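You operate a simulated robot arm through the tools that you are given. There is no shell and no other tool.

You run a simulated two-armed robot. Do the job below in one go: nothing can be reset, and whatever is moved stays where it is left.

Task
Push the long blue tube into the blue-banded tee, lock its tab, tug it, then open the blue lever.
Fine: no drip; leave the red side alone.

The check looks at the end state, three seconds after you hand in, the way a careful person would. Anything else that was tipped, shoved, dropped, spilled or broken makes it a failure.

Robot
Two 7-joint arms with fingered hands on one trunk that stands fixed in place. Base frame: the origin is at the foot of the trunk, x ahead of it, y to its left, z up; the work surface is at about z = 800. Lengths are in mm, angles in degrees, forces in N, time in s.
The left shoulder is at [31, 269, 980], the right one opposite. Payload 5 kg a hand.
Tool frame (each hand has its own): the origin (TCP) lies between the finger pads and is the grasp point; the fingertips stand 42 mm ahead of it; z points along the fingers, y is the line along which they close. The gripper opens to 208 mm. The gripper's body begins 119 mm behind the TCP. The gripper is a hand of 4 fingers: y runs from the thumb to the fingers, the wrist lies at [0, 0, -317] in the tool frame.
Orientation is that of the tool frame in the base frame, as a unit quaternion [w, x, y, z]. With the fingers straight down and closing along the base's y, the tool's x points along the base's -x, its y along +y and its z along -z.

Tools
- The arms move only by the tool drive_tool. It takes "left_series", "right_series" or both (then of equal length, played together; a hand with none holds still); each is a list of rows, each an object (a shift or turn left out is 0) with "delta_pos": the shift along the base's x, y, z in units of 30 mm (1.0 is 30 mm), a list of three; "delta_rot": the turn, a rotation vector about the base's x, y, z in units of 6 degrees (1.0 is 6 degrees), a list of three. In form: [{"delta_pos": [tx, ty, tz], "delta_rot": [wx, wy, wz]}, ...]. A call has 1 to 20 rows; each row shifts and turns the commanded pose from where the row before left it. A call with a number of a shift or a turn outside -1 to 1 is refused whole. Rows are played at 5 a second. More than 50 mm and 8.6 degrees between two rows, and nothing of the call is played. Where a pose cannot be reached the arm comes as near as it can. A force on the tool above 40 N (or 10 N above the force at the start of the call, whichever is more), or a blocked arm, ends the call early, and 0.2 s more pass. In this call time passes only in rows, and 0.2 s behind the last. It gives the time, the measured TCP pose, the force on the tool (base axes), the opening and the grip force at its end, in the units of the frame above (readings bear some noise), with the torque about the TCP (base axes, N m) and any sound that the robot's microphone picked up, and new pictures: "pictures" is both (left out), scene, wrist or none (wrist: the cameras of the hands that moved).
- Cameras (640 x 400 px; columns grow to the right, rows downward): "scene" is now at [187.5, -11.3, 1272.7]; the picture's right is [-0.10, -0.99, 0.00], its down [-0.20, 0.02, -0.98] and it looks along [0.97, -0.10, -0.20] (base axes); focal length 230 px, centre (320, 200). "left" rides on the left gripper at [-93, 1, -146] in its tool frame; the picture's right is [-0.01, -1.00, 0.00], its down [0.84, -0.01, -0.54] and it looks along [0.54, -0.01, 0.84] (tool axes); focal length 280 px, centre (320, 200). "right" rides on the right gripper at [94, 1, -146] in its tool frame; the picture's right is [-0.01, 1.00, 0.00], its down [-0.84, -0.01, -0.54] and it looks along [-0.54, -0.01, 0.84] (tool axes); focal length 280 px, centre (320, 200). There is no depth. A picture from a camera that has moved, and an enlarged one, comes with that camera's place and axes in the base frame and with its lens. The place of the scene camera against the robot may be out by one fixed shift of up to 12 mm in any direction.
- lift_body(by): slides the trunk up (or, below 0, down) by that many mm; the arms and the scene camera ride with it, the base frame stays. It gives what a move gives, with no picture.
- set_fingers(finger1, finger2, finger3, thumb_bend, hand): sets how far each is bent, from 0 (flat) to 1 (curled in); at 0.3 the hand is open as for a grip, at 0.7 the pads meet at the TCP. One left out holds its place. A second passes; each finger stops where it meets its share of the squeeze, and holds until it gets a number again. It is the only way to open and close the hand. It gives what a move gives, with no picture; readings hold the bend of each and the force on the fingers (four entries, about 0 where the hand has none), thumb and palm.
- aim_head(pan, tilt): turns the head with the scene camera to pan (to the left, within 80 degrees either way) and tilt (down, from -29 to 69), counted from straight ahead of the robot. It gives what a move gives, and a new picture of the scene camera.
- zoom(camera, box): a new picture of the part [left, top, right, bottom] of that camera's present view, enlarged. It takes no simulated time.
- close_job(): hands the job in; it is judged then, once.

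Places have to be worked out from the pictures, the camera data and where the tool is seen. Open the grippers and draw the arms clear of the work before you hand the job in, unless the task says otherwise.

The tools are called by a JSON object that holds its "method" and its "body". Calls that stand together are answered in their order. drive_tool: Moves the arms, as the interface text tells. Its arguments: {"type":"object","properties":{"left_series":{"type":"array","items":{"type":"object","properties":{"delta_pos":{"type":"array","items":{"type":"number"}},"delta_rot":{"type":"array","items":{"type":"number"}}}}},"right_series":{"type":"array","items":{"type":"object","properties":{"delta_pos":{"type":"array","items":{"type":"number"}},"delta_rot":{"type":"array","items":{"type":"number"}}}}},"pictures":{"type":"string","enum":["both","scene","wrist","none"]}},"required":[]} The other tools are called the same way: lift_body (by) slides the trunk up or down; set_fingers (finger1, finger2, finger3, thumb_bend, hand) moves the fingers one by one; aim_head (pan, tilt) turns the head that bears the scene camera; zoom (camera, box) takes an enlarged picture of a part of a camera's view; close_job () hands the job in.

At the start:

```text
clock: 0.0
left_position: [625.2, 254.9, 1354.0]
left_tcp_rot: [0.0, 0.0, 1.0, 0.0]
left_wrist_force: [-0.7, 0.2, 0.7]
left_wrist_torque: [-0.02, 0.02, -0.04]
left_width: 207.9
left_finger_force: 0.1
left_shape: jaw
left_bend: [0.3, 0.3, 0.3, 0.3]
left_finger forces: [0.1, 0.0, 0.0, 0.0, 0.0, 0.1]
right_position: [646.8, -347.1, 1340.0]
right_tcp_rot: [0.0, 0.0, 1.0, 0.0]
right_wrist_force: [0.6, -0.1, -0.1]
right_wrist_torque: [0.0, -0.02, 0.0]
right_width: 207.7
right_finger_force: 0.0
right_shape: jaw
right_bend: [0.3, 0.3, 0.3, 0.3]
right_finger forces: [0.0, 0.1, 0.1, 0.0, 0.0, 0.0]
trunk travel left (down, up): [-358.0, 263.0]
head pan, tilt: [-5.9, 11.8]
```

scene: 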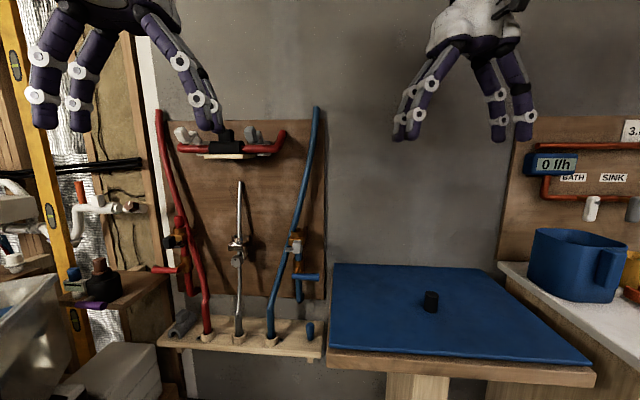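
right: 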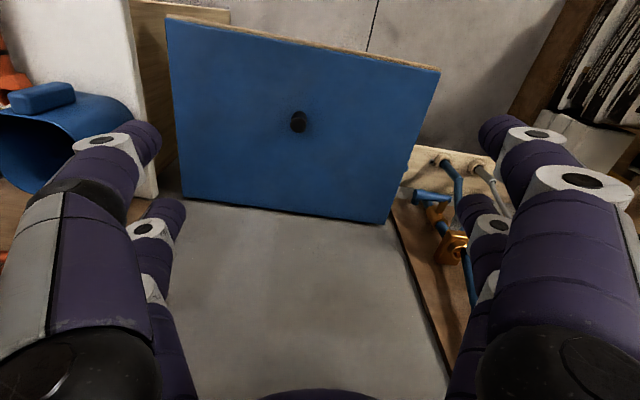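
left: 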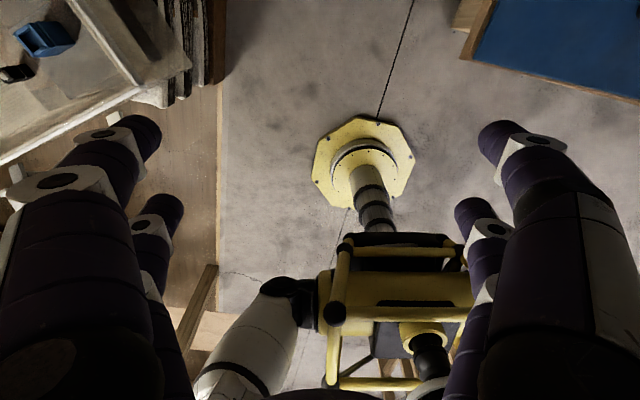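

The scene shows a board with red, grey and blue vertical tubes, each with a lever, and a shelf under it. I zoom in on that area to make out the tee, the tabs and the levers before I move anything.

{"method": "zoom", "body": {"camera": "scene", "box": [140, 90, 340, 215]}}

{"method": "zoom", "body": {"camera": "scene", "box": [140, 210, 340, 360]}}

{"method": "zoom", "body": {"camera": "scene", "box": [490, 110, 640, 320]}}

{"method": "zoom", "body": {"camera": "scene", "box": [0, 110, 160, 400]}}

```text
3.20 times, centred on (240, 152) of scene
camera zoom: at [187.5, -11.3, 1272.7], right [-0.1, -0.99, 0.0], down [-0.2, 0.02, -0.98], along [0.97, -0.1, -0.2], focal length 738 px, centre (576, 352)
```

zoom: 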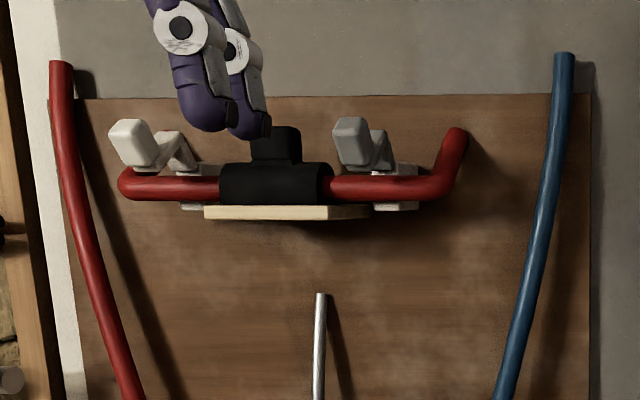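

```text
2.67 times, centred on (240, 285) of scene
camera zoom: at [187.5, -11.3, 1272.7], right [-0.1, -0.99, 0.0], down [-0.2, 0.02, -0.98], along [0.97, -0.1, -0.2], focal length 615 px, centre (533, -27)
```

zoom: 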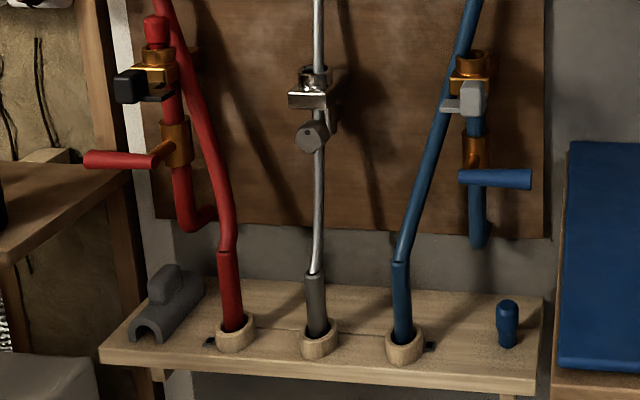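

```text
1.90 times, centred on (565, 215) of scene
camera zoom: at [187.5, -11.3, 1272.7], right [-0.1, -0.99, 0.0], down [-0.2, 0.02, -0.98], along [0.97, -0.1, -0.2], focal length 439 px, centre (-147, 171)
```

zoom: 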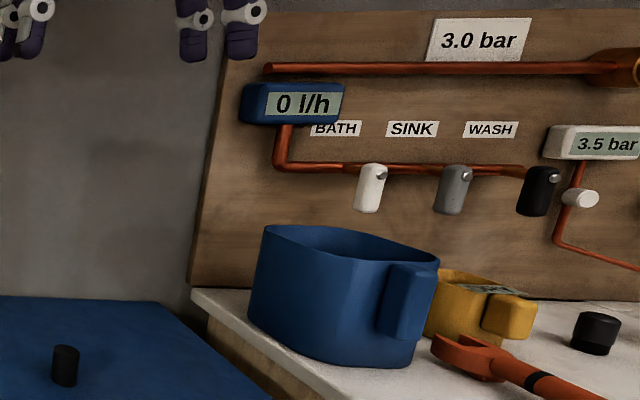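

```text
1.38 times, centred on (80, 255) of scene
camera zoom: at [187.5, -11.3, 1272.7], right [-0.1, -0.99, 0.0], down [-0.2, 0.02, -0.98], along [0.97, -0.1, -0.2], focal length 318 px, centre (651, 124)
```

zoom: 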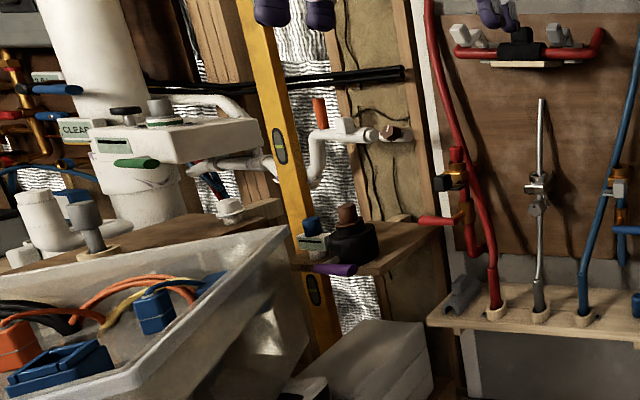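

The blue fitting on the board, with its grey tab and blue lever, is a candidate, but the left side holds more plumbing with coloured levers. I turn the head to survey everything before deciding which tee is blue-banded.

{"method": "aim_head", "body": {"pan": 45, "tilt": 20}}

{"method": "aim_head", "body": {"pan": -50, "tilt": 20}}

{"method": "aim_head", "body": {"pan": 10, "tilt": 30}}

```text
clock: 1.2
left_position: [625.7, 254.4, 1353.7]
left_tcp_rot: [0.0, 0.001, 1.0, 0.0]
left_wrist_force: [0.2, -0.3, -0.1]
left_wrist_torque: [0.01, 0.01, 0.03]
left_width: 207.9
left_finger_force: 0.0
left_shape: jaw
left_bend: [0.3, 0.3, 0.3, 0.3]
left_finger forces: [0.0, 0.0, 0.0, 0.0, 0.0, 0.1]
right_position: [646.3, -347.9, 1339.9]
right_tcp_rot: [0.0, 0.0, 1.0, 0.0]
right_wrist_force: [0.1, 0.5, -0.9]
right_wrist_torque: [0.0, -0.02, 0.02]
right_width: 208.1
right_finger_force: 0.0
right_shape: jaw
right_bend: [0.3, 0.3, 0.3, 0.3]
right_finger forces: [0.0, 0.1, 0.1, 0.0, 0.1, 0.1]
trunk travel left (down, up): [-358.0, 263.0]
head pan, tilt: [45.0, 20.0]
camera scene: at [160.7, 64.1, 1259.3], right [0.71, -0.71, 0.0], down [-0.24, -0.24, -0.94], along [0.67, 0.66, -0.34], focal length 230 px, centre (320, 200)
```

scene: 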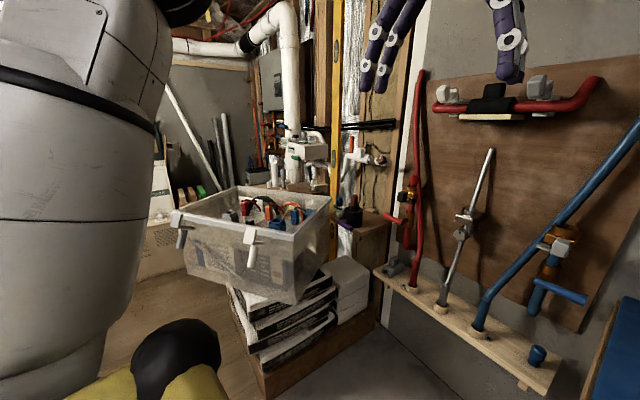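

```text
clock: 2.9
left_position: [625.4, 254.0, 1353.2]
left_tcp_rot: [0.001, 0.0, 1.0, 0.0]
left_wrist_force: [0.0, 0.6, -0.1]
left_wrist_torque: [0.0, -0.04, 0.0]
left_width: 208.2
left_finger_force: 0.0
left_shape: jaw
left_bend: [0.3, 0.3, 0.3, 0.3]
left_finger forces: [0.1, 0.1, 0.0, 0.0, 0.0, 0.0]
right_position: [645.8, -348.6, 1342.2]
right_tcp_rot: [0.001, 0.0, 1.0, -0.001]
right_wrist_force: [0.1, 0.0, -0.7]
right_wrist_torque: [-0.02, -0.01, 0.02]
right_width: 207.9
right_finger_force: 0.1
right_shape: jaw
right_bend: [0.3, 0.3, 0.3, 0.3]
right_finger forces: [0.0, 0.0, 0.0, 0.0, 0.1, 0.1]
trunk travel left (down, up): [-358.0, 263.0]
head pan, tilt: [-50.0, 20.0]
camera scene: at [154.7, -73.0, 1259.3], right [-0.77, -0.64, 0.0], down [-0.22, 0.26, -0.94], along [0.6, -0.72, -0.34], focal length 230 px, centre (320, 200)
```

scene: 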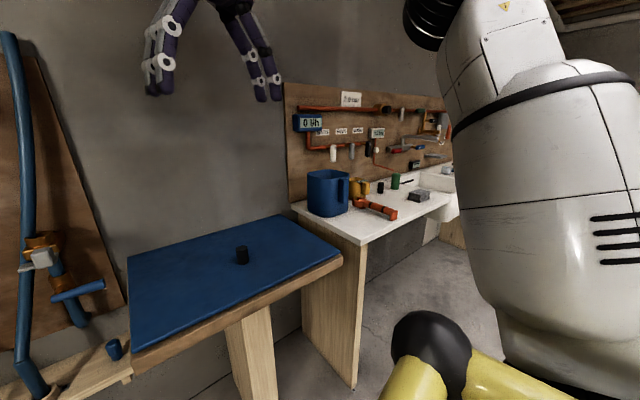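

```text
clock: 4.2
left_position: [625.4, 255.0, 1354.2]
left_tcp_rot: [0.0, 0.0, 1.0, 0.0]
left_wrist_force: [-0.5, 0.6, -0.1]
left_wrist_torque: [-0.03, -0.01, 0.02]
left_width: 208.0
left_finger_force: 0.0
left_shape: jaw
left_bend: [0.3, 0.3, 0.3, 0.3]
left_finger forces: [0.0, 0.0, 0.0, 0.1, 0.0, 0.0]
right_position: [646.6, -347.2, 1340.4]
right_tcp_rot: [0.0, 0.0, 1.0, 0.0]
right_wrist_force: [-0.5, -0.1, -0.7]
right_wrist_torque: [0.0, -0.03, 0.03]
right_width: 208.0
right_finger_force: 0.0
right_shape: jaw
right_bend: [0.3, 0.3, 0.3, 0.3]
right_finger forces: [0.0, 0.0, 0.1, 0.0, 0.0, 0.0]
trunk travel left (down, up): [-358.0, 263.0]
head pan, tilt: [10.0, 30.0]
camera scene: at [183.8, 13.9, 1243.3], right [0.17, -0.98, 0.0], down [-0.49, -0.09, -0.87], along [0.85, 0.15, -0.5], focal length 230 px, centre (320, 200)
```

scene: 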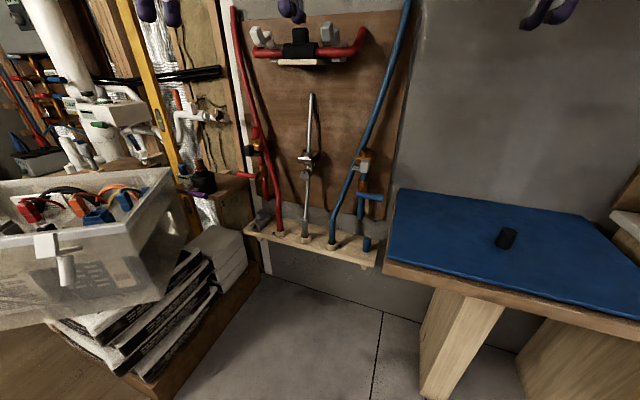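

The head now sees the board from a different place, so I zoom on the board parts and on the left clutter to identify the tee and read the labels.

{"method": "zoom", "body": {"camera": "scene", "box": [320, 120, 420, 270]}}

{"method": "zoom", "body": {"camera": "scene", "box": [220, 0, 420, 125]}}

{"method": "zoom", "body": {"camera": "scene", "box": [0, 40, 240, 190]}}

{"method": "zoom", "body": {"camera": "scene", "box": [230, 120, 330, 270]}}

```text
2.67 times, centred on (370, 195) of scene
camera zoom: at [183.8, 13.9, 1243.3], right [0.17, -0.98, 0.0], down [-0.49, -0.09, -0.87], along [0.85, 0.15, -0.5], focal length 615 px, centre (187, 213)
```

zoom: 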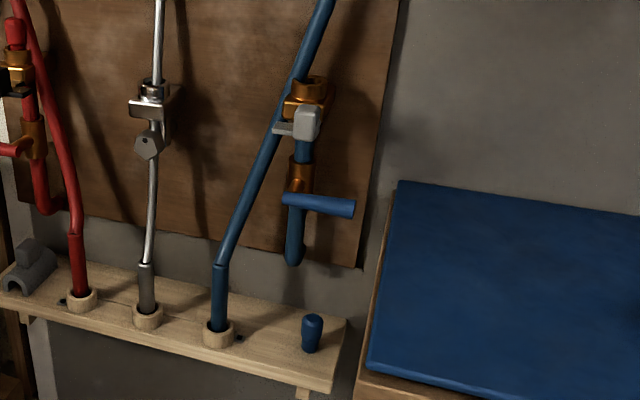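

```text
3.20 times, centred on (320, 62) of scene
camera zoom: at [183.8, 13.9, 1243.3], right [0.17, -0.98, 0.0], down [-0.49, -0.09, -0.87], along [0.85, 0.15, -0.5], focal length 738 px, centre (320, 640)
```

zoom: 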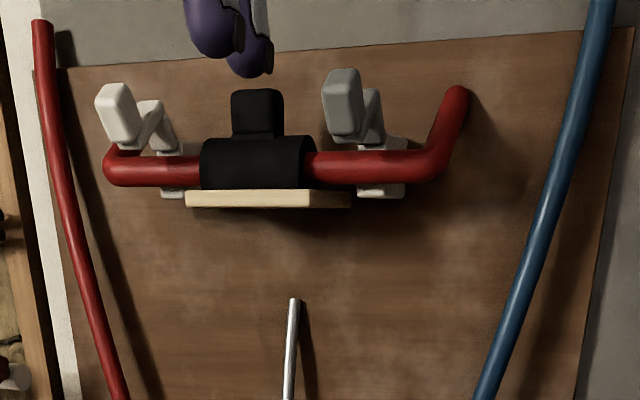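

```text
2.67 times, centred on (120, 115) of scene
camera zoom: at [183.8, 13.9, 1243.3], right [0.17, -0.98, 0.0], down [-0.49, -0.09, -0.87], along [0.85, 0.15, -0.5], focal length 615 px, centre (853, 427)
```

zoom: 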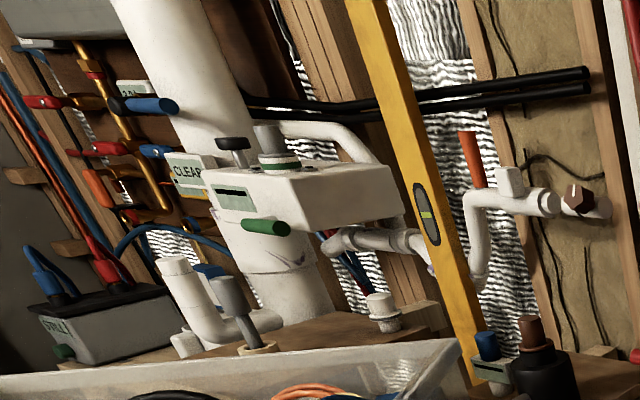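

```text
2.67 times, centred on (280, 195) of scene
camera zoom: at [183.8, 13.9, 1243.3], right [0.17, -0.98, 0.0], down [-0.49, -0.09, -0.87], along [0.85, 0.15, -0.5], focal length 615 px, centre (427, 213)
```

zoom: 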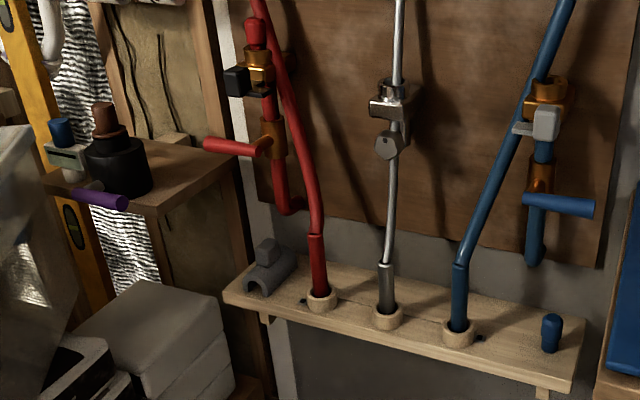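

The board carries a red and a blue brass fitting, a plug stands on the shelf, and the long blue tube sits in a ring below. The right wrist camera looks at the same parts from above, so I zoom there for a second angle.

{"method": "zoom", "body": {"camera": "right", "box": [380, 130, 540, 300]}}

{"method": "aim_head", "body": {"pan": 5, "tilt": 0}}

```text
2.35 times, centred on (460, 215) of right
camera zoom: at [553.4, -345.5, 1488.1], right [0.01, 1.0, 0.0], down [0.84, -0.01, 0.54], along [0.54, -0.01, -0.84], focal length 660 px, centre (-9, 165)
```

zoom: 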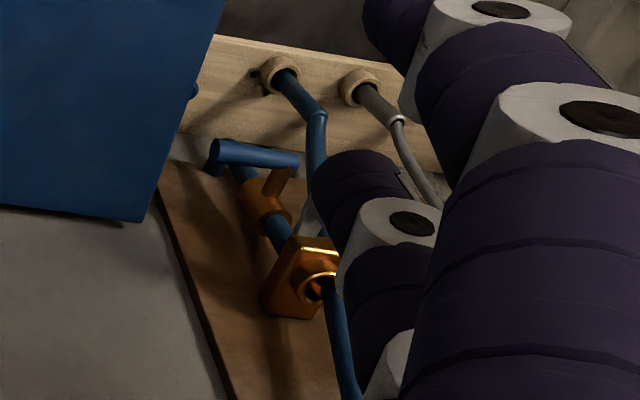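

```text
clock: 5.2
left_position: [625.5, 253.4, 1353.1]
left_tcp_rot: [0.001, 0.0, 1.0, 0.0]
left_wrist_force: [-0.9, -0.3, 0.1]
left_wrist_torque: [0.02, -0.02, -0.01]
left_width: 207.7
left_finger_force: 0.0
left_shape: jaw
left_bend: [0.3, 0.3, 0.3, 0.3]
left_finger forces: [0.1, 0.1, 0.0, 0.0, 0.0, 0.1]
right_position: [646.2, -347.3, 1341.3]
right_tcp_rot: [0.0, 0.0, 1.0, 0.0]
right_wrist_force: [0.0, 0.4, 0.1]
right_wrist_torque: [0.02, 0.0, 0.01]
right_width: 207.9
right_finger_force: 0.0
right_shape: jaw
right_bend: [0.3, 0.3, 0.3, 0.3]
right_finger forces: [0.0, 0.1, 0.0, 0.1, 0.0, 0.1]
trunk travel left (down, up): [-358.0, 263.0]
head pan, tilt: [5.0, 0.0]
camera scene: at [184.5, 6.2, 1291.5], right [0.09, -1.0, 0.0], down [0.0, 0.0, -1.0], along [1.0, 0.09, 0.0], focal length 230 px, centre (320, 200)
```

scene: 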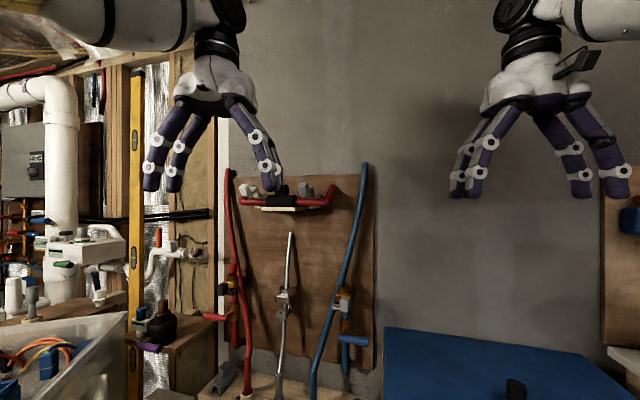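

From the right wrist camera and the scene views I put the blue fitting's open collar near (1037, -8, 980), and the ring holding the blue tube's foot near (1002, 102, 533). I turn the left hand to point forward, well short of the board, for a close look.

{"method": "drive_tool", "body": {"left_series": [{"delta_pos": [0.167, -0.344, -0.453], "delta_rot": [0, -1, 0]}, {"delta_pos": [0.167, -0.344, -0.453], "delta_rot": [0, -1, 0]}, {"delta_pos": [0.167, -0.344, -0.453], "delta_rot": [0, -1, 0]}, {"delta_pos": [0.167, -0.344, -0.453], "delta_rot": [0, -1, 0]}, {"delta_pos": [0.167, -0.344, -0.453], "delta_rot": [0, -1, 0]}, {"delta_pos": [0.167, -0.344, -0.453], "delta_rot": [0, -1, 0]}, {"delta_pos": [0.167, -0.344, -0.453], "delta_rot": [0, -1, 0]}, {"delta_pos": [0.167, -0.344, -0.453], "delta_rot": [0, -1, 0]}, {"delta_pos": [0.167, -0.344, -0.453], "delta_rot": [0, -1, 0]}, {"delta_pos": [0.167, -0.344, -0.453], "delta_rot": [0, -1, 0]}, {"delta_pos": [0.167, -0.344, -0.453], "delta_rot": [0, -1, 0]}, {"delta_pos": [0.167, -0.344, -0.453], "delta_rot": [0, -1, 0]}, {"delta_pos": [0.167, -0.344, -0.453], "delta_rot": [0, -1, 0]}, {"delta_pos": [0.167, -0.344, -0.453], "delta_rot": [0, -1, 0]}, {"delta_pos": [0.167, -0.344, -0.453], "delta_rot": [0, -1, 0]}], "pictures": "both"}}

```text
clock: 8.3
left_position: [699.3, 100.7, 1150.4]
left_tcp_rot: [0.708, -0.001, 0.706, 0.0]
left_wrist_force: [-0.7, -0.5, 0.9]
left_wrist_torque: [-0.02, 0.03, -0.01]
left_width: 207.9
left_finger_force: 0.1
left_shape: jaw
left_bend: [0.3, 0.3, 0.3, 0.3]
left_finger forces: [0.1, 0.0, 0.0, 0.0, 0.0, 0.0]
right_position: [647.7, -347.6, 1339.4]
right_tcp_rot: [-0.001, 0.0, 1.0, 0.0]
right_wrist_force: [0.7, 0.1, -1.4]
right_wrist_torque: [-0.02, 0.11, 0.01]
right_width: 207.9
right_finger_force: 0.0
right_shape: jaw
right_bend: [0.3, 0.3, 0.3, 0.3]
right_finger forces: [0.0, 0.0, 0.0, 0.0, 0.0, 0.0]
trunk travel left (down, up): [-358.0, 263.0]
head pan, tilt: [5.0, 0.0]
camera scene: at [185.0, 6.1, 1291.3], right [0.09, -1.0, 0.0], down [0.0, 0.0, -1.0], along [1.0, 0.09, 0.0], focal length 230 px, centre (320, 200)
camera left: at [554.4, 103.2, 1244.5], right [0.0, -1.0, 0.02], down [-0.54, -0.01, -0.84], along [0.84, -0.01, -0.54], focal length 280 px, centre (320, 200)
```

scene: 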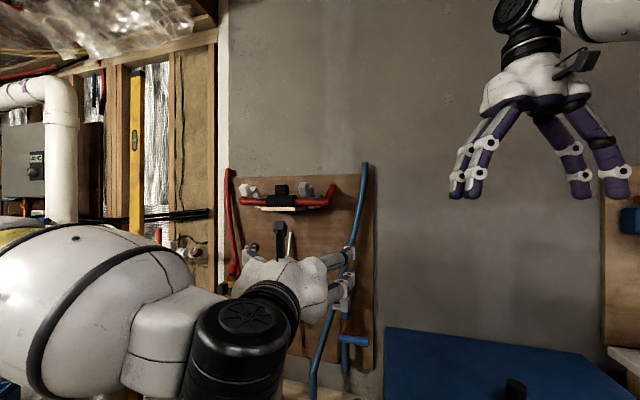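
left: 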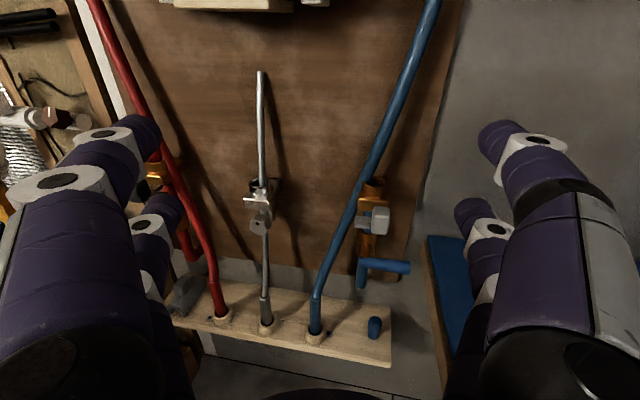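

The left camera now sees the blue tube and fitting between its fingers. I zoom on the fitting, on the foot of the tube, and on its upper part.

{"method": "zoom", "body": {"camera": "left", "box": [330, 160, 430, 222]}}

{"method": "zoom", "body": {"camera": "left", "box": [280, 220, 420, 370]}}

{"method": "zoom", "body": {"camera": "left", "box": [220, 150, 300, 350]}}

{"method": "zoom", "body": {"camera": "left", "box": [340, 0, 480, 180]}}

{"method": "zoom", "body": {"camera": "left", "box": [130, 120, 250, 330]}}

```text
6.40 times, centred on (380, 191) of left
camera zoom: at [554.4, 103.2, 1244.5], right [0.0, -1.0, 0.02], down [-0.54, -0.01, -0.84], along [0.84, -0.01, -0.54], focal length 1794 px, centre (-64, 258)
```

zoom: 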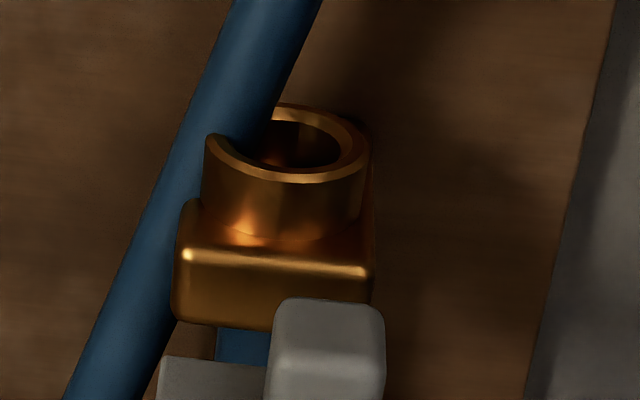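

```text
2.67 times, centred on (350, 295) of left
camera zoom: at [554.4, 103.2, 1244.5], right [0.0, -1.0, 0.02], down [-0.54, -0.01, -0.84], along [0.84, -0.01, -0.54], focal length 748 px, centre (240, -53)
```

zoom: 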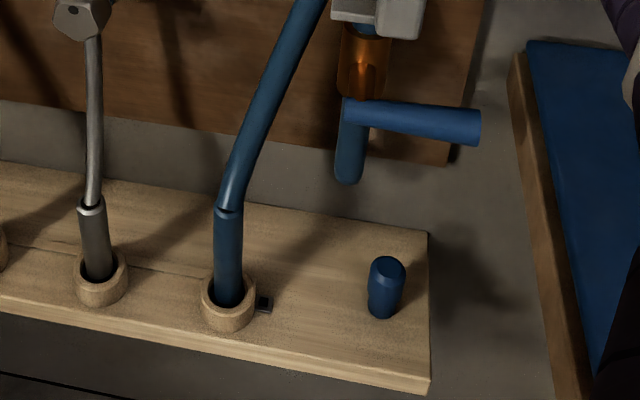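

```text
2.00 times, centred on (260, 250) of left
camera zoom: at [554.4, 103.2, 1244.5], right [0.0, -1.0, 0.02], down [-0.54, -0.01, -0.84], along [0.84, -0.01, -0.54], focal length 561 px, centre (440, 100)
```

zoom: 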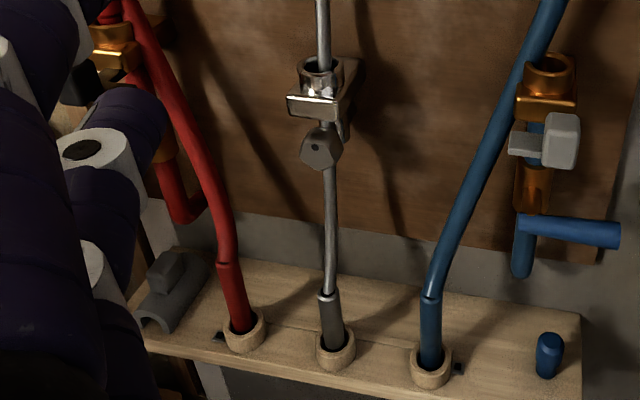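

```text
2.22 times, centred on (410, 90) of left
camera zoom: at [554.4, 103.2, 1244.5], right [0.0, -1.0, 0.02], down [-0.54, -0.01, -0.84], along [0.84, -0.01, -0.54], focal length 623 px, centre (120, 444)
```

zoom: 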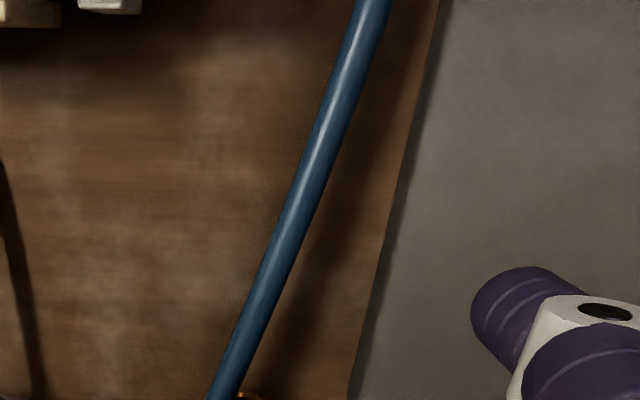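

```text
1.90 times, centred on (190, 225) of left
camera zoom: at [554.4, 103.2, 1244.5], right [0.0, -1.0, 0.02], down [-0.54, -0.01, -0.84], along [0.84, -0.01, -0.54], focal length 534 px, centre (568, 152)
```

zoom: 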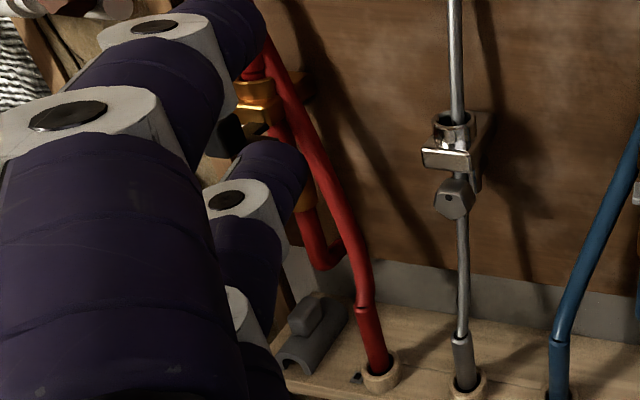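

The blue fitting has an open bore on top, a grey tab in front and a blue lever below, while the red side carries a plug and stays untouched. I bring the left hand closer, still about 200 mm short of the tube, to study the bore and the tab.

{"method": "drive_tool", "body": {"left_series": [{"delta_pos": [0.67, -0.8, -0.47]}, {"delta_pos": [0.67, -0.8, -0.47]}, {"delta_pos": [0.67, -0.8, -0.47]}, {"delta_pos": [0.67, -0.8, -0.47]}, {"delta_pos": [0.67, -0.8, -0.47]}], "pictures": "wrist"}}

{"method": "zoom", "body": {"camera": "left", "box": [240, 100, 420, 213]}}

{"method": "zoom", "body": {"camera": "left", "box": [200, 200, 440, 350]}}

```text
clock: 9.6
left_position: [801.5, -19.6, 1078.0]
left_tcp_rot: [0.707, 0.0, 0.708, 0.0]
left_wrist_force: [0.1, 0.0, 0.3]
left_wrist_torque: [-0.05, 0.03, 0.0]
left_width: 207.7
left_finger_force: 0.1
left_shape: jaw
left_bend: [0.3, 0.3, 0.3, 0.3]
left_finger forces: [0.0, 0.1, 0.0, 0.1, 0.0, 0.0]
right_position: [646.8, -347.4, 1339.1]
right_tcp_rot: [0.0, 0.0, 1.0, 0.0]
right_wrist_force: [1.1, -1.0, -0.6]
right_wrist_torque: [0.12, 0.08, -0.04]
right_width: 208.0
right_finger_force: 0.0
right_shape: jaw
right_bend: [0.3, 0.3, 0.3, 0.3]
right_finger forces: [0.0, 0.1, 0.0, 0.0, 0.1, 0.0]
trunk travel left (down, up): [-358.0, 263.0]
head pan, tilt: [5.0, 0.0]
camera left: at [656.2, -17.3, 1172.2], right [0.0, -1.0, 0.01], down [-0.54, -0.01, -0.84], along [0.84, -0.01, -0.54], focal length 280 px, centre (320, 200)
```

left: 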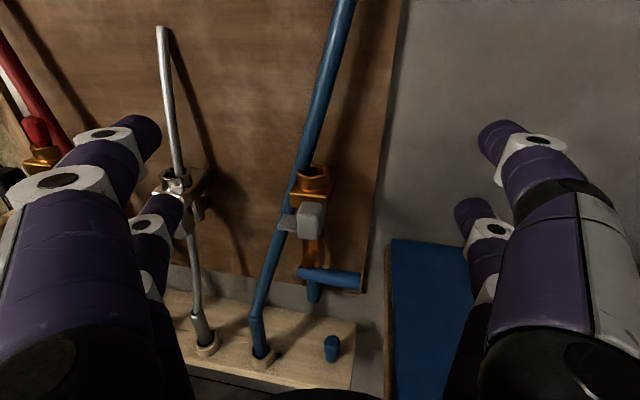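

```text
3.54 times, centred on (330, 156) of left
camera zoom: at [656.2, -17.3, 1172.2], right [0.0, -1.0, 0.01], down [-0.54, -0.01, -0.84], along [0.84, -0.01, -0.54], focal length 992 px, centre (285, 354)
```

zoom: 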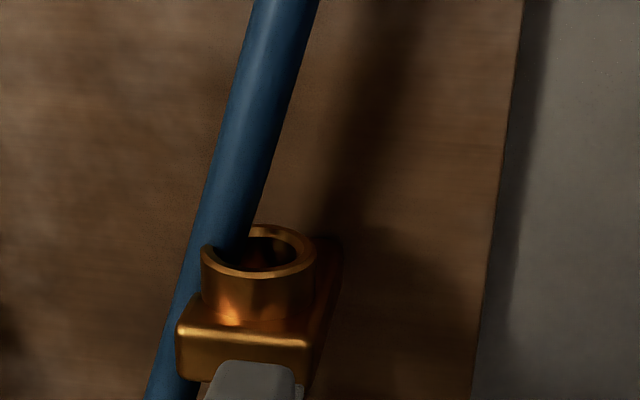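

```text
2.67 times, centred on (320, 275) of left
camera zoom: at [656.2, -17.3, 1172.2], right [0.0, -1.0, 0.01], down [-0.54, -0.01, -0.84], along [0.84, -0.01, -0.54], focal length 748 px, centre (320, 0)
```

zoom: 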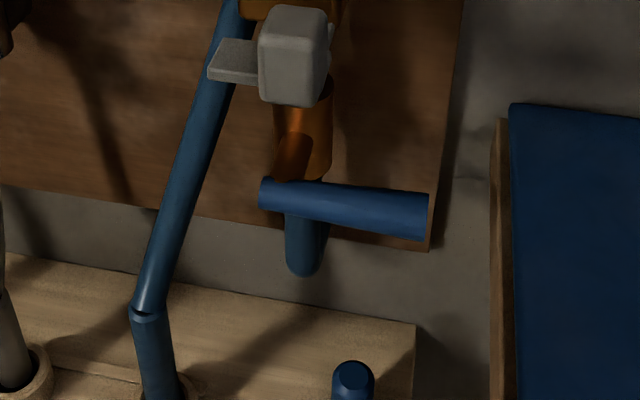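

The tube runs close past the back-left of the collar and shows a jointed seam just above its foot sleeve. I zoom with the scene camera on the tube's top end and its length, to learn which end is free.

{"method": "zoom", "body": {"camera": "scene", "box": [330, 150, 410, 200]}}

{"method": "zoom", "body": {"camera": "scene", "box": [215, 150, 415, 275]}}

{"method": "zoom", "body": {"camera": "left", "box": [270, 190, 380, 300]}}

{"method": "zoom", "body": {"camera": "left", "box": [220, 300, 360, 387]}}

```text
8.00 times, centred on (370, 175) of scene
camera zoom: at [184.8, 5.9, 1291.4], right [0.09, -1.0, 0.0], down [0.0, 0.0, -1.0], along [1.0, 0.09, 0.0], focal length 1844 px, centre (-80, 400)
```

zoom: 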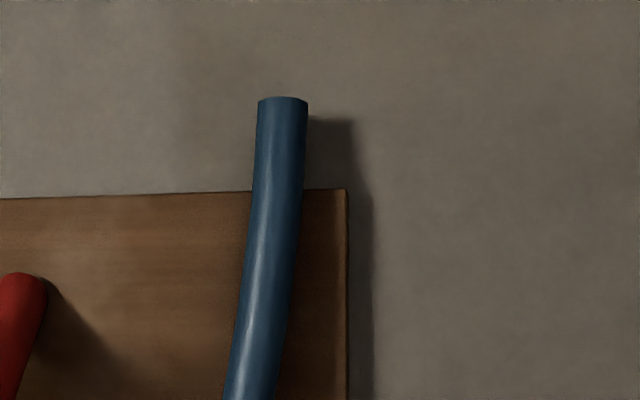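

```text
3.20 times, centred on (315, 212) of scene
camera zoom: at [184.8, 5.9, 1291.4], right [0.09, -1.0, 0.0], down [0.0, 0.0, -1.0], along [1.0, 0.09, 0.0], focal length 738 px, centre (336, 160)
```

zoom: 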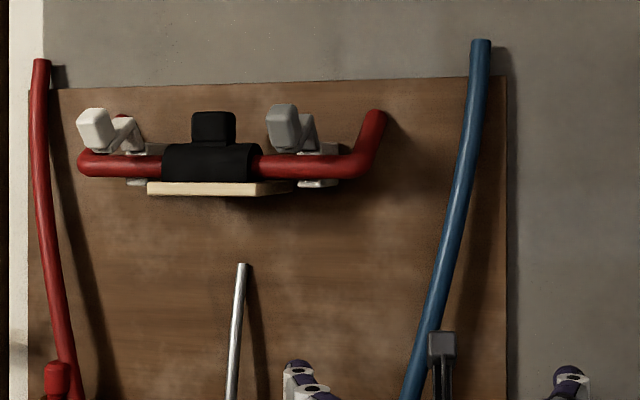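

```text
3.64 times, centred on (325, 245) of left
camera zoom: at [656.2, -17.3, 1172.2], right [0.0, -1.0, 0.01], down [-0.54, -0.01, -0.84], along [0.84, -0.01, -0.54], focal length 1020 px, centre (302, 36)
```

zoom: 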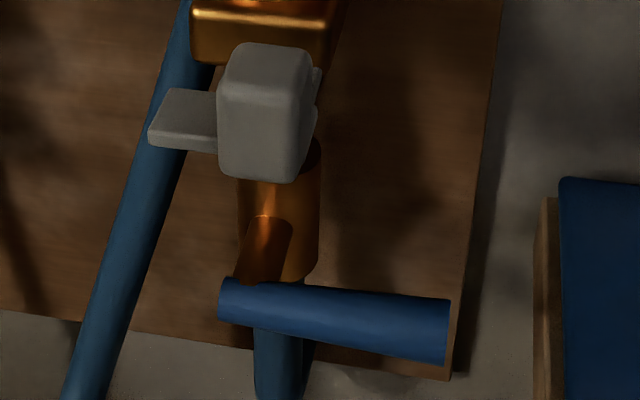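

```text
4.57 times, centred on (290, 344) of left
camera zoom: at [656.2, -17.3, 1172.2], right [0.0, -1.0, 0.01], down [-0.54, -0.01, -0.84], along [0.84, -0.01, -0.54], focal length 1282 px, centre (457, -456)
```

zoom: 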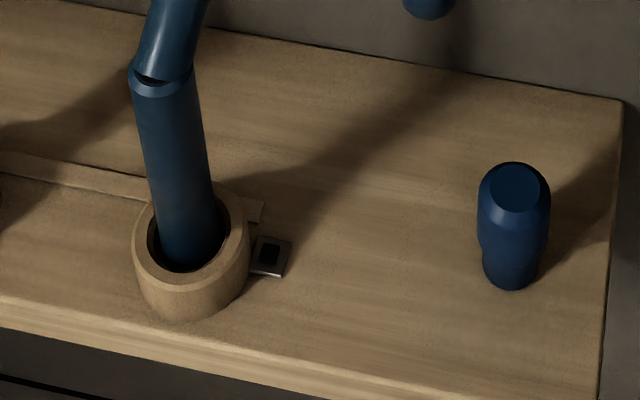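

The blue tube's foot is a short, thicker spigot standing loosely in a wooden cup, so the tube looks free to lift. The right wrist camera sees the bore from above, so I zoom in tightly on the bore, the foot and the plug to compare diameters.

{"method": "zoom", "body": {"camera": "right", "box": [437, 238, 485, 268]}}

{"method": "zoom", "body": {"camera": "right", "box": [425, 150, 489, 190]}}

{"method": "zoom", "body": {"camera": "left", "box": [280, 155, 352, 200]}}

{"method": "zoom", "body": {"camera": "left", "box": [230, 300, 294, 380]}}

{"method": "zoom", "body": {"camera": "left", "box": [300, 320, 364, 370]}}

{"method": "zoom", "body": {"camera": "left", "box": [0, 90, 80, 220]}}

```text
13.33 times, centred on (461, 253) of right
camera zoom: at [554.4, -346.2, 1487.1], right [0.01, 1.0, 0.0], down [0.84, -0.01, 0.54], along [0.54, -0.01, -0.84], focal length 3738 px, centre (-1560, -507)
```

zoom: 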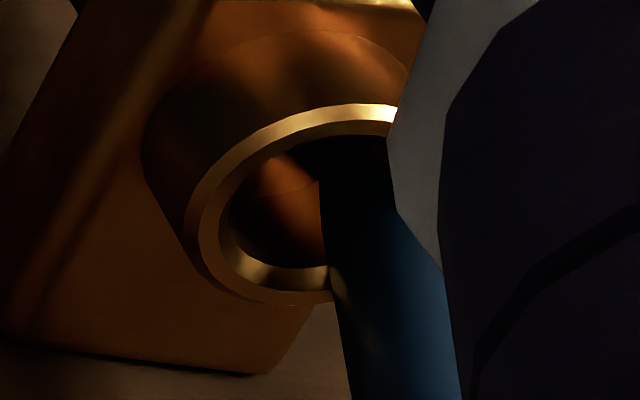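

```text
10.00 times, centred on (457, 170) of right
camera zoom: at [554.4, -346.2, 1487.1], right [0.01, 1.0, 0.0], down [0.84, -0.01, 0.54], along [0.54, -0.01, -0.84], focal length 2804 px, centre (-1050, 500)
```

zoom: 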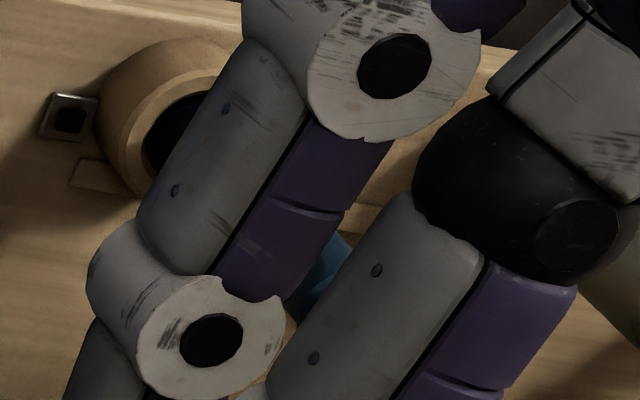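

```text
8.89 times, centred on (316, 178) of left
camera zoom: at [656.2, -17.3, 1172.2], right [0.0, -1.0, 0.01], down [-0.54, -0.01, -0.84], along [0.84, -0.01, -0.54], focal length 2492 px, centre (356, 400)
```

zoom: 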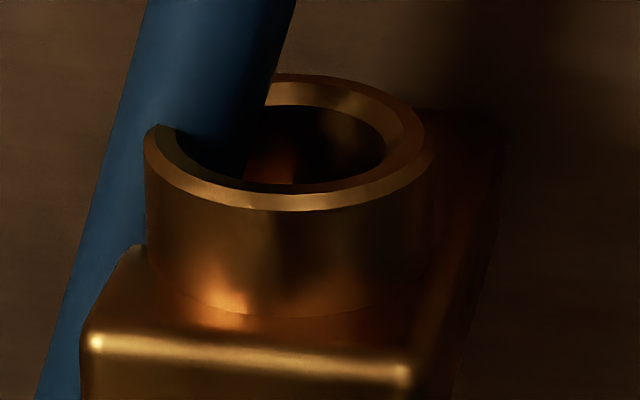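

```text
5.00 times, centred on (262, 340) of left
camera zoom: at [656.2, -17.3, 1172.2], right [0.0, -1.0, 0.01], down [-0.54, -0.01, -0.84], along [0.84, -0.01, -0.54], focal length 1402 px, centre (610, -500)
```

zoom: 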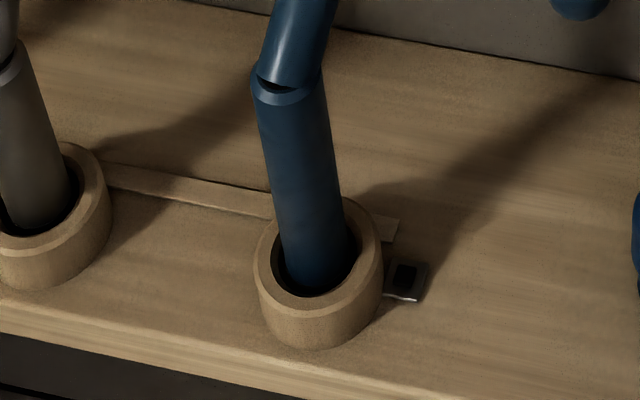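

```text
8.00 times, centred on (332, 345) of left
camera zoom: at [656.2, -17.3, 1172.2], right [0.0, -1.0, 0.01], down [-0.54, -0.01, -0.84], along [0.84, -0.01, -0.54], focal length 2243 px, centre (224, -960)
```

zoom: 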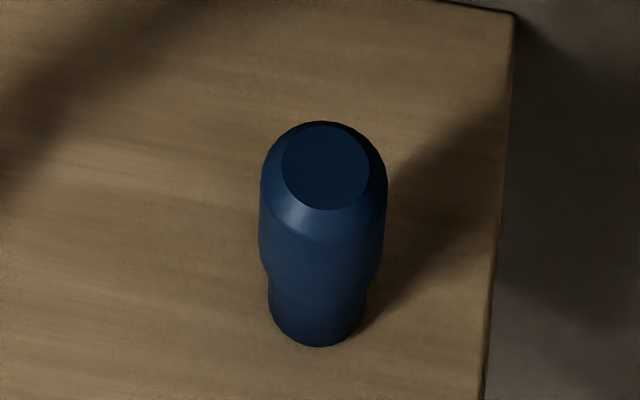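

```text
3.08 times, centred on (40, 155) of left
camera zoom: at [656.2, -17.3, 1172.2], right [0.0, -1.0, 0.01], down [-0.54, -0.01, -0.84], along [0.84, -0.01, -0.54], focal length 863 px, centre (1182, 338)
```

zoom: 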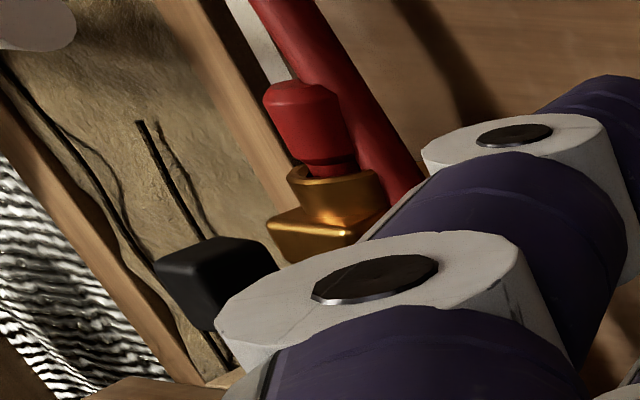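

The blue sleeve in the ring looks like a holder about 150 mm tall with the tube standing in it, and the tube leans past the back-left of the collar. Before I lower the left arm I turn the head to check that its elbow will clear the bin on the left.

{"method": "aim_head", "body": {"pan": 50, "tilt": 30}}

{"method": "aim_head", "body": {"pan": 20, "tilt": 45}}

```text
clock: 10.7
left_position: [800.7, -18.5, 1078.6]
left_tcp_rot: [0.707, 0.0, 0.708, 0.001]
left_wrist_force: [-0.1, 0.3, -0.1]
left_wrist_torque: [-0.01, -0.01, 0.0]
left_width: 208.0
left_finger_force: 0.0
left_shape: jaw
left_bend: [0.3, 0.3, 0.3, 0.3]
left_finger forces: [0.1, 0.0, 0.0, 0.1, 0.0, 0.0]
right_position: [646.9, -347.6, 1339.5]
right_tcp_rot: [0.0, 0.001, 1.0, 0.001]
right_wrist_force: [-0.8, 0.8, 0.8]
right_wrist_torque: [0.04, 0.05, 0.0]
right_width: 208.1
right_finger_force: 0.1
right_shape: jaw
right_bend: [0.3, 0.3, 0.3, 0.3]
right_finger forces: [0.0, 0.0, 0.0, 0.0, 0.0, 0.0]
trunk travel left (down, up): [-358.0, 263.0]
head pan, tilt: [50.0, 30.0]
camera scene: at [153.0, 67.5, 1243.3], right [0.77, -0.64, 0.0], down [-0.32, -0.38, -0.87], along [0.56, 0.66, -0.5], focal length 230 px, centre (320, 200)
```

scene: 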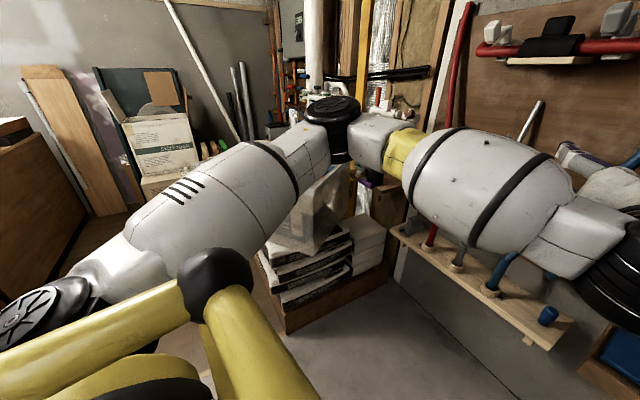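

```text
clock: 11.6
left_position: [799.6, -18.7, 1077.9]
left_tcp_rot: [0.707, 0.0, 0.707, 0.0]
left_wrist_force: [-0.5, 0.7, -0.2]
left_wrist_torque: [-0.03, 0.03, -0.01]
left_width: 207.8
left_finger_force: 0.1
left_shape: jaw
left_bend: [0.3, 0.3, 0.3, 0.3]
left_finger forces: [0.1, 0.0, 0.1, 0.0, 0.0, 0.0]
right_position: [646.9, -346.8, 1340.1]
right_tcp_rot: [0.0, 0.001, 1.0, 0.001]
right_wrist_force: [0.3, 0.9, 0.9]
right_wrist_torque: [0.0, 0.01, 0.0]
right_width: 207.9
right_finger_force: 0.1
right_shape: jaw
right_bend: [0.3, 0.3, 0.3, 0.3]
right_finger forces: [0.0, 0.0, 0.1, 0.0, 0.0, 0.0]
trunk travel left (down, up): [-358.0, 263.0]
head pan, tilt: [20.0, 45.0]
camera scene: at [171.2, 26.2, 1220.7], right [0.34, -0.94, 0.0], down [-0.66, -0.24, -0.71], along [0.66, 0.24, -0.71], focal length 230 px, centre (320, 200)
```

scene: 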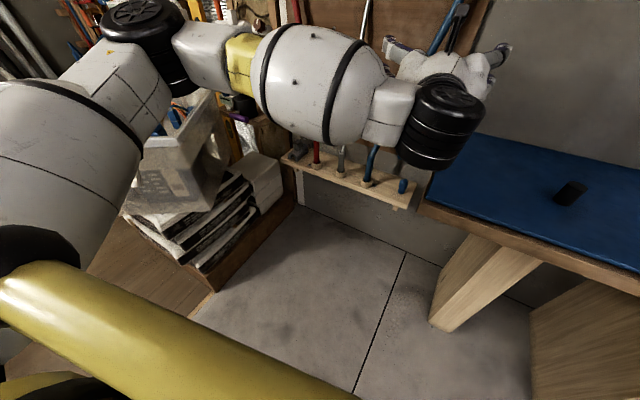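

The left elbow hangs above the bin, so I keep the left arm high. The right hand will take the tube near its top, where there is room: by the scene view that is about (1045, -82, 1380). I turn it forward first and keep it well back from the board.

{"method": "drive_tool", "body": {"right_series": [{"delta_pos": [0.2, 0.3, 0.0], "delta_rot": [0, -1, 0]}, {"delta_pos": [0.2, 0.3, 0.0], "delta_rot": [0, -1, 0]}, {"delta_pos": [0.2, 0.3, 0.0], "delta_rot": [0, -1, 0]}, {"delta_pos": [0.2, 0.3, 0.0], "delta_rot": [0, -1, 0]}, {"delta_pos": [0.2, 0.3, 0.0], "delta_rot": [0, -1, 0]}, {"delta_pos": [0.2, 0.3, 0.0], "delta_rot": [0, -1, 0]}, {"delta_pos": [0.2, 0.3, 0.0], "delta_rot": [0, -1, 0]}, {"delta_pos": [0.2, 0.3, 0.0], "delta_rot": [0, -1, 0]}, {"delta_pos": [0.2, 0.3, 0.0], "delta_rot": [0, -1, 0]}, {"delta_pos": [0.2, 0.3, 0.0], "delta_rot": [0, -1, 0]}, {"delta_pos": [0.2, 0.3, 0.0], "delta_rot": [0, -1, 0]}, {"delta_pos": [0.2, 0.3, 0.0], "delta_rot": [0, -1, 0]}, {"delta_pos": [0.2, 0.3, 0.0], "delta_rot": [0, -1, 0]}, {"delta_pos": [0.2, 0.3, 0.0], "delta_rot": [0, -1, 0]}, {"delta_pos": [0.2, 0.3, 0.0], "delta_rot": [0, -1, 0]}], "pictures": "wrist"}}

{"method": "aim_head", "body": {"pan": 0, "tilt": 10}}

```text
clock: 14.8
left_position: [800.5, -18.0, 1077.8]
left_tcp_rot: [0.707, 0.0, 0.707, 0.0]
left_wrist_force: [-0.3, 0.8, -0.9]
left_wrist_torque: [-0.01, -0.1, 0.0]
left_width: 207.9
left_finger_force: 0.0
left_shape: jaw
left_bend: [0.3, 0.3, 0.3, 0.3]
left_finger forces: [0.1, 0.0, 0.0, 0.0, 0.0, 0.0]
right_position: [736.8, -213.2, 1341.5]
right_tcp_rot: [0.708, 0.0, 0.706, 0.0]
right_wrist_force: [0.1, -0.6, -0.5]
right_wrist_torque: [-0.02, -0.02, -0.01]
right_width: 207.8
right_finger_force: 0.0
right_shape: jaw
right_bend: [0.3, 0.3, 0.3, 0.3]
right_finger forces: [0.0, 0.1, 0.1, 0.1, 0.0, 0.0]
trunk travel left (down, up): [-358.0, 263.0]
head pan, tilt: [20.0, 45.0]
camera right: at [591.2, -210.4, 1248.0], right [0.0, 1.0, 0.01], down [-0.54, -0.01, 0.84], along [0.84, -0.01, 0.54], focal length 280 px, centre (320, 200)
```

right: 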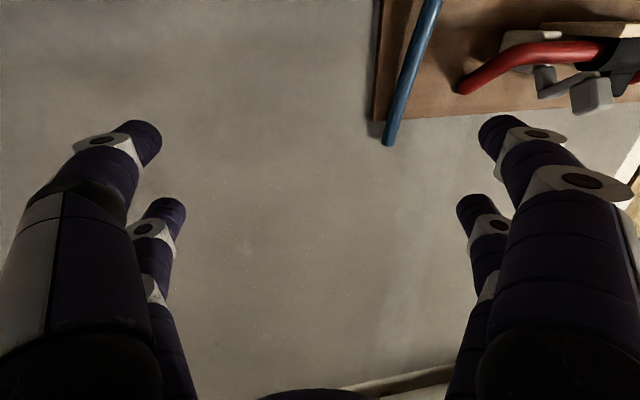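

```text
clock: 15.8
left_position: [800.6, -19.1, 1076.4]
left_tcp_rot: [0.707, 0.0, 0.707, -0.001]
left_wrist_force: [0.6, -0.8, 0.0]
left_wrist_torque: [-0.01, -0.04, -0.01]
left_width: 207.8
left_finger_force: 0.1
left_shape: jaw
left_bend: [0.3, 0.3, 0.3, 0.3]
left_finger forces: [0.0, 0.1, 0.0, 0.0, 0.0, 0.0]
right_position: [737.3, -212.1, 1340.5]
right_tcp_rot: [0.707, 0.0, 0.707, 0.0]
right_wrist_force: [1.3, -0.3, 0.1]
right_wrist_torque: [0.02, -0.04, 0.01]
right_width: 207.9
right_finger_force: 0.1
right_shape: jaw
right_bend: [0.3, 0.3, 0.3, 0.3]
right_finger forces: [0.0, 0.0, 0.0, 0.0, 0.0, 0.0]
trunk travel left (down, up): [-358.0, 263.0]
head pan, tilt: [0.0, 10.0]
camera scene: at [187.8, -1.7, 1275.5], right [0.0, -1.0, 0.0], down [-0.17, 0.0, -0.98], along [0.98, 0.0, -0.17], focal length 230 px, centre (320, 200)
```

scene: 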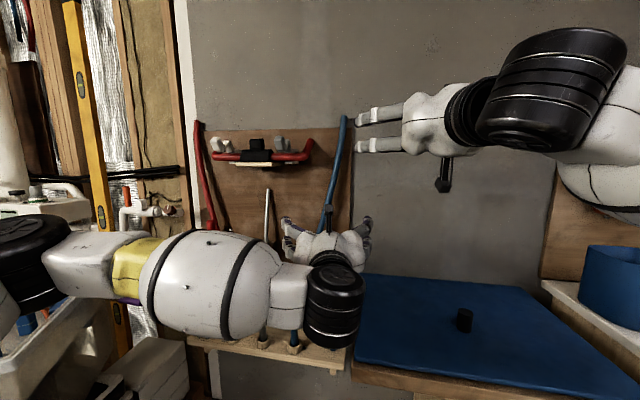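

The right camera shows the tube's top end at about (1068, -88, 1432), leaning on the board's upper edge with the red pipe end to its left near y = 10 to 20. I narrow the right hand so it passes clear of the red pipe, and zoom in on that area.

{"method": "set_fingers", "body": {"hand": "right", "finger1": 0.52, "finger2": 0.52, "finger3": 0.52, "thumb_bend": 0.52}}

{"method": "zoom", "body": {"camera": "right", "box": [340, 0, 500, 160]}}

{"method": "zoom", "body": {"camera": "right", "box": [0, 0, 640, 400]}}

```text
clock: 16.8
left_position: [800.8, -19.8, 1078.3]
left_tcp_rot: [0.707, 0.001, 0.707, -0.001]
left_wrist_force: [-0.7, -0.6, 0.7]
left_wrist_torque: [-0.01, -0.01, 0.01]
left_width: 207.8
left_finger_force: 0.0
left_shape: jaw
left_bend: [0.3, 0.3, 0.3, 0.3]
left_finger forces: [0.0, 0.1, 0.1, 0.1, 0.0, 0.1]
right_position: [736.2, -211.6, 1341.5]
right_tcp_rot: [0.707, 0.001, 0.707, -0.001]
right_wrist_force: [0.7, 0.7, 0.6]
right_wrist_torque: [-0.01, 0.0, 0.01]
right_width: 103.0
right_finger_force: 0.0
right_shape: fingers
right_bend: [0.52, 0.52, 0.52, 0.52]
right_finger forces: [0.0, 0.0, 0.1, 0.0, 0.1, 0.1]
trunk travel left (down, up): [-358.0, 263.0]
head pan, tilt: [0.0, 10.0]
```

```text
2.50 times, centred on (420, 80) of right
camera zoom: at [590.8, -210.5, 1248.2], right [0.0, 1.0, 0.01], down [-0.54, -0.01, 0.84], along [0.84, -0.01, 0.54], focal length 701 px, centre (70, 500)
```

zoom: 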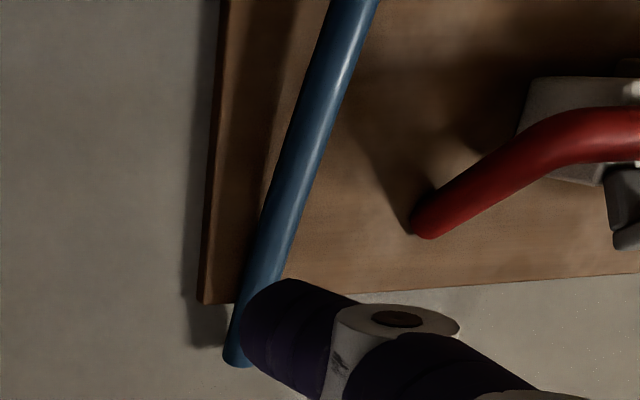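

```text
1.00 times, centred on (320, 200) of right (not enlarged: the box is as wide or as high as the picture)
camera zoom: at [590.8, -210.5, 1248.2], right [0.0, 1.0, 0.01], down [-0.54, -0.01, 0.84], along [0.84, -0.01, 0.54], focal length 280 px, centre (320, 200)
```

zoom: 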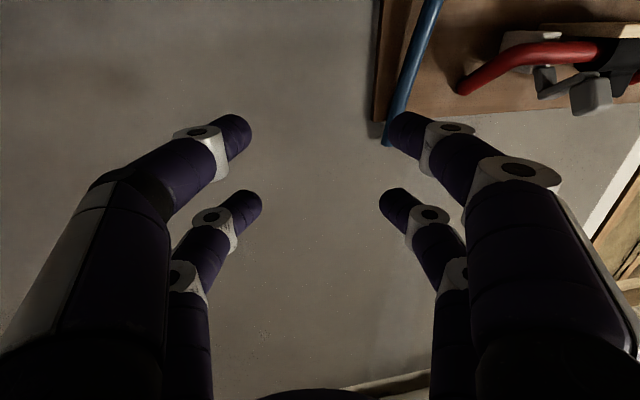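

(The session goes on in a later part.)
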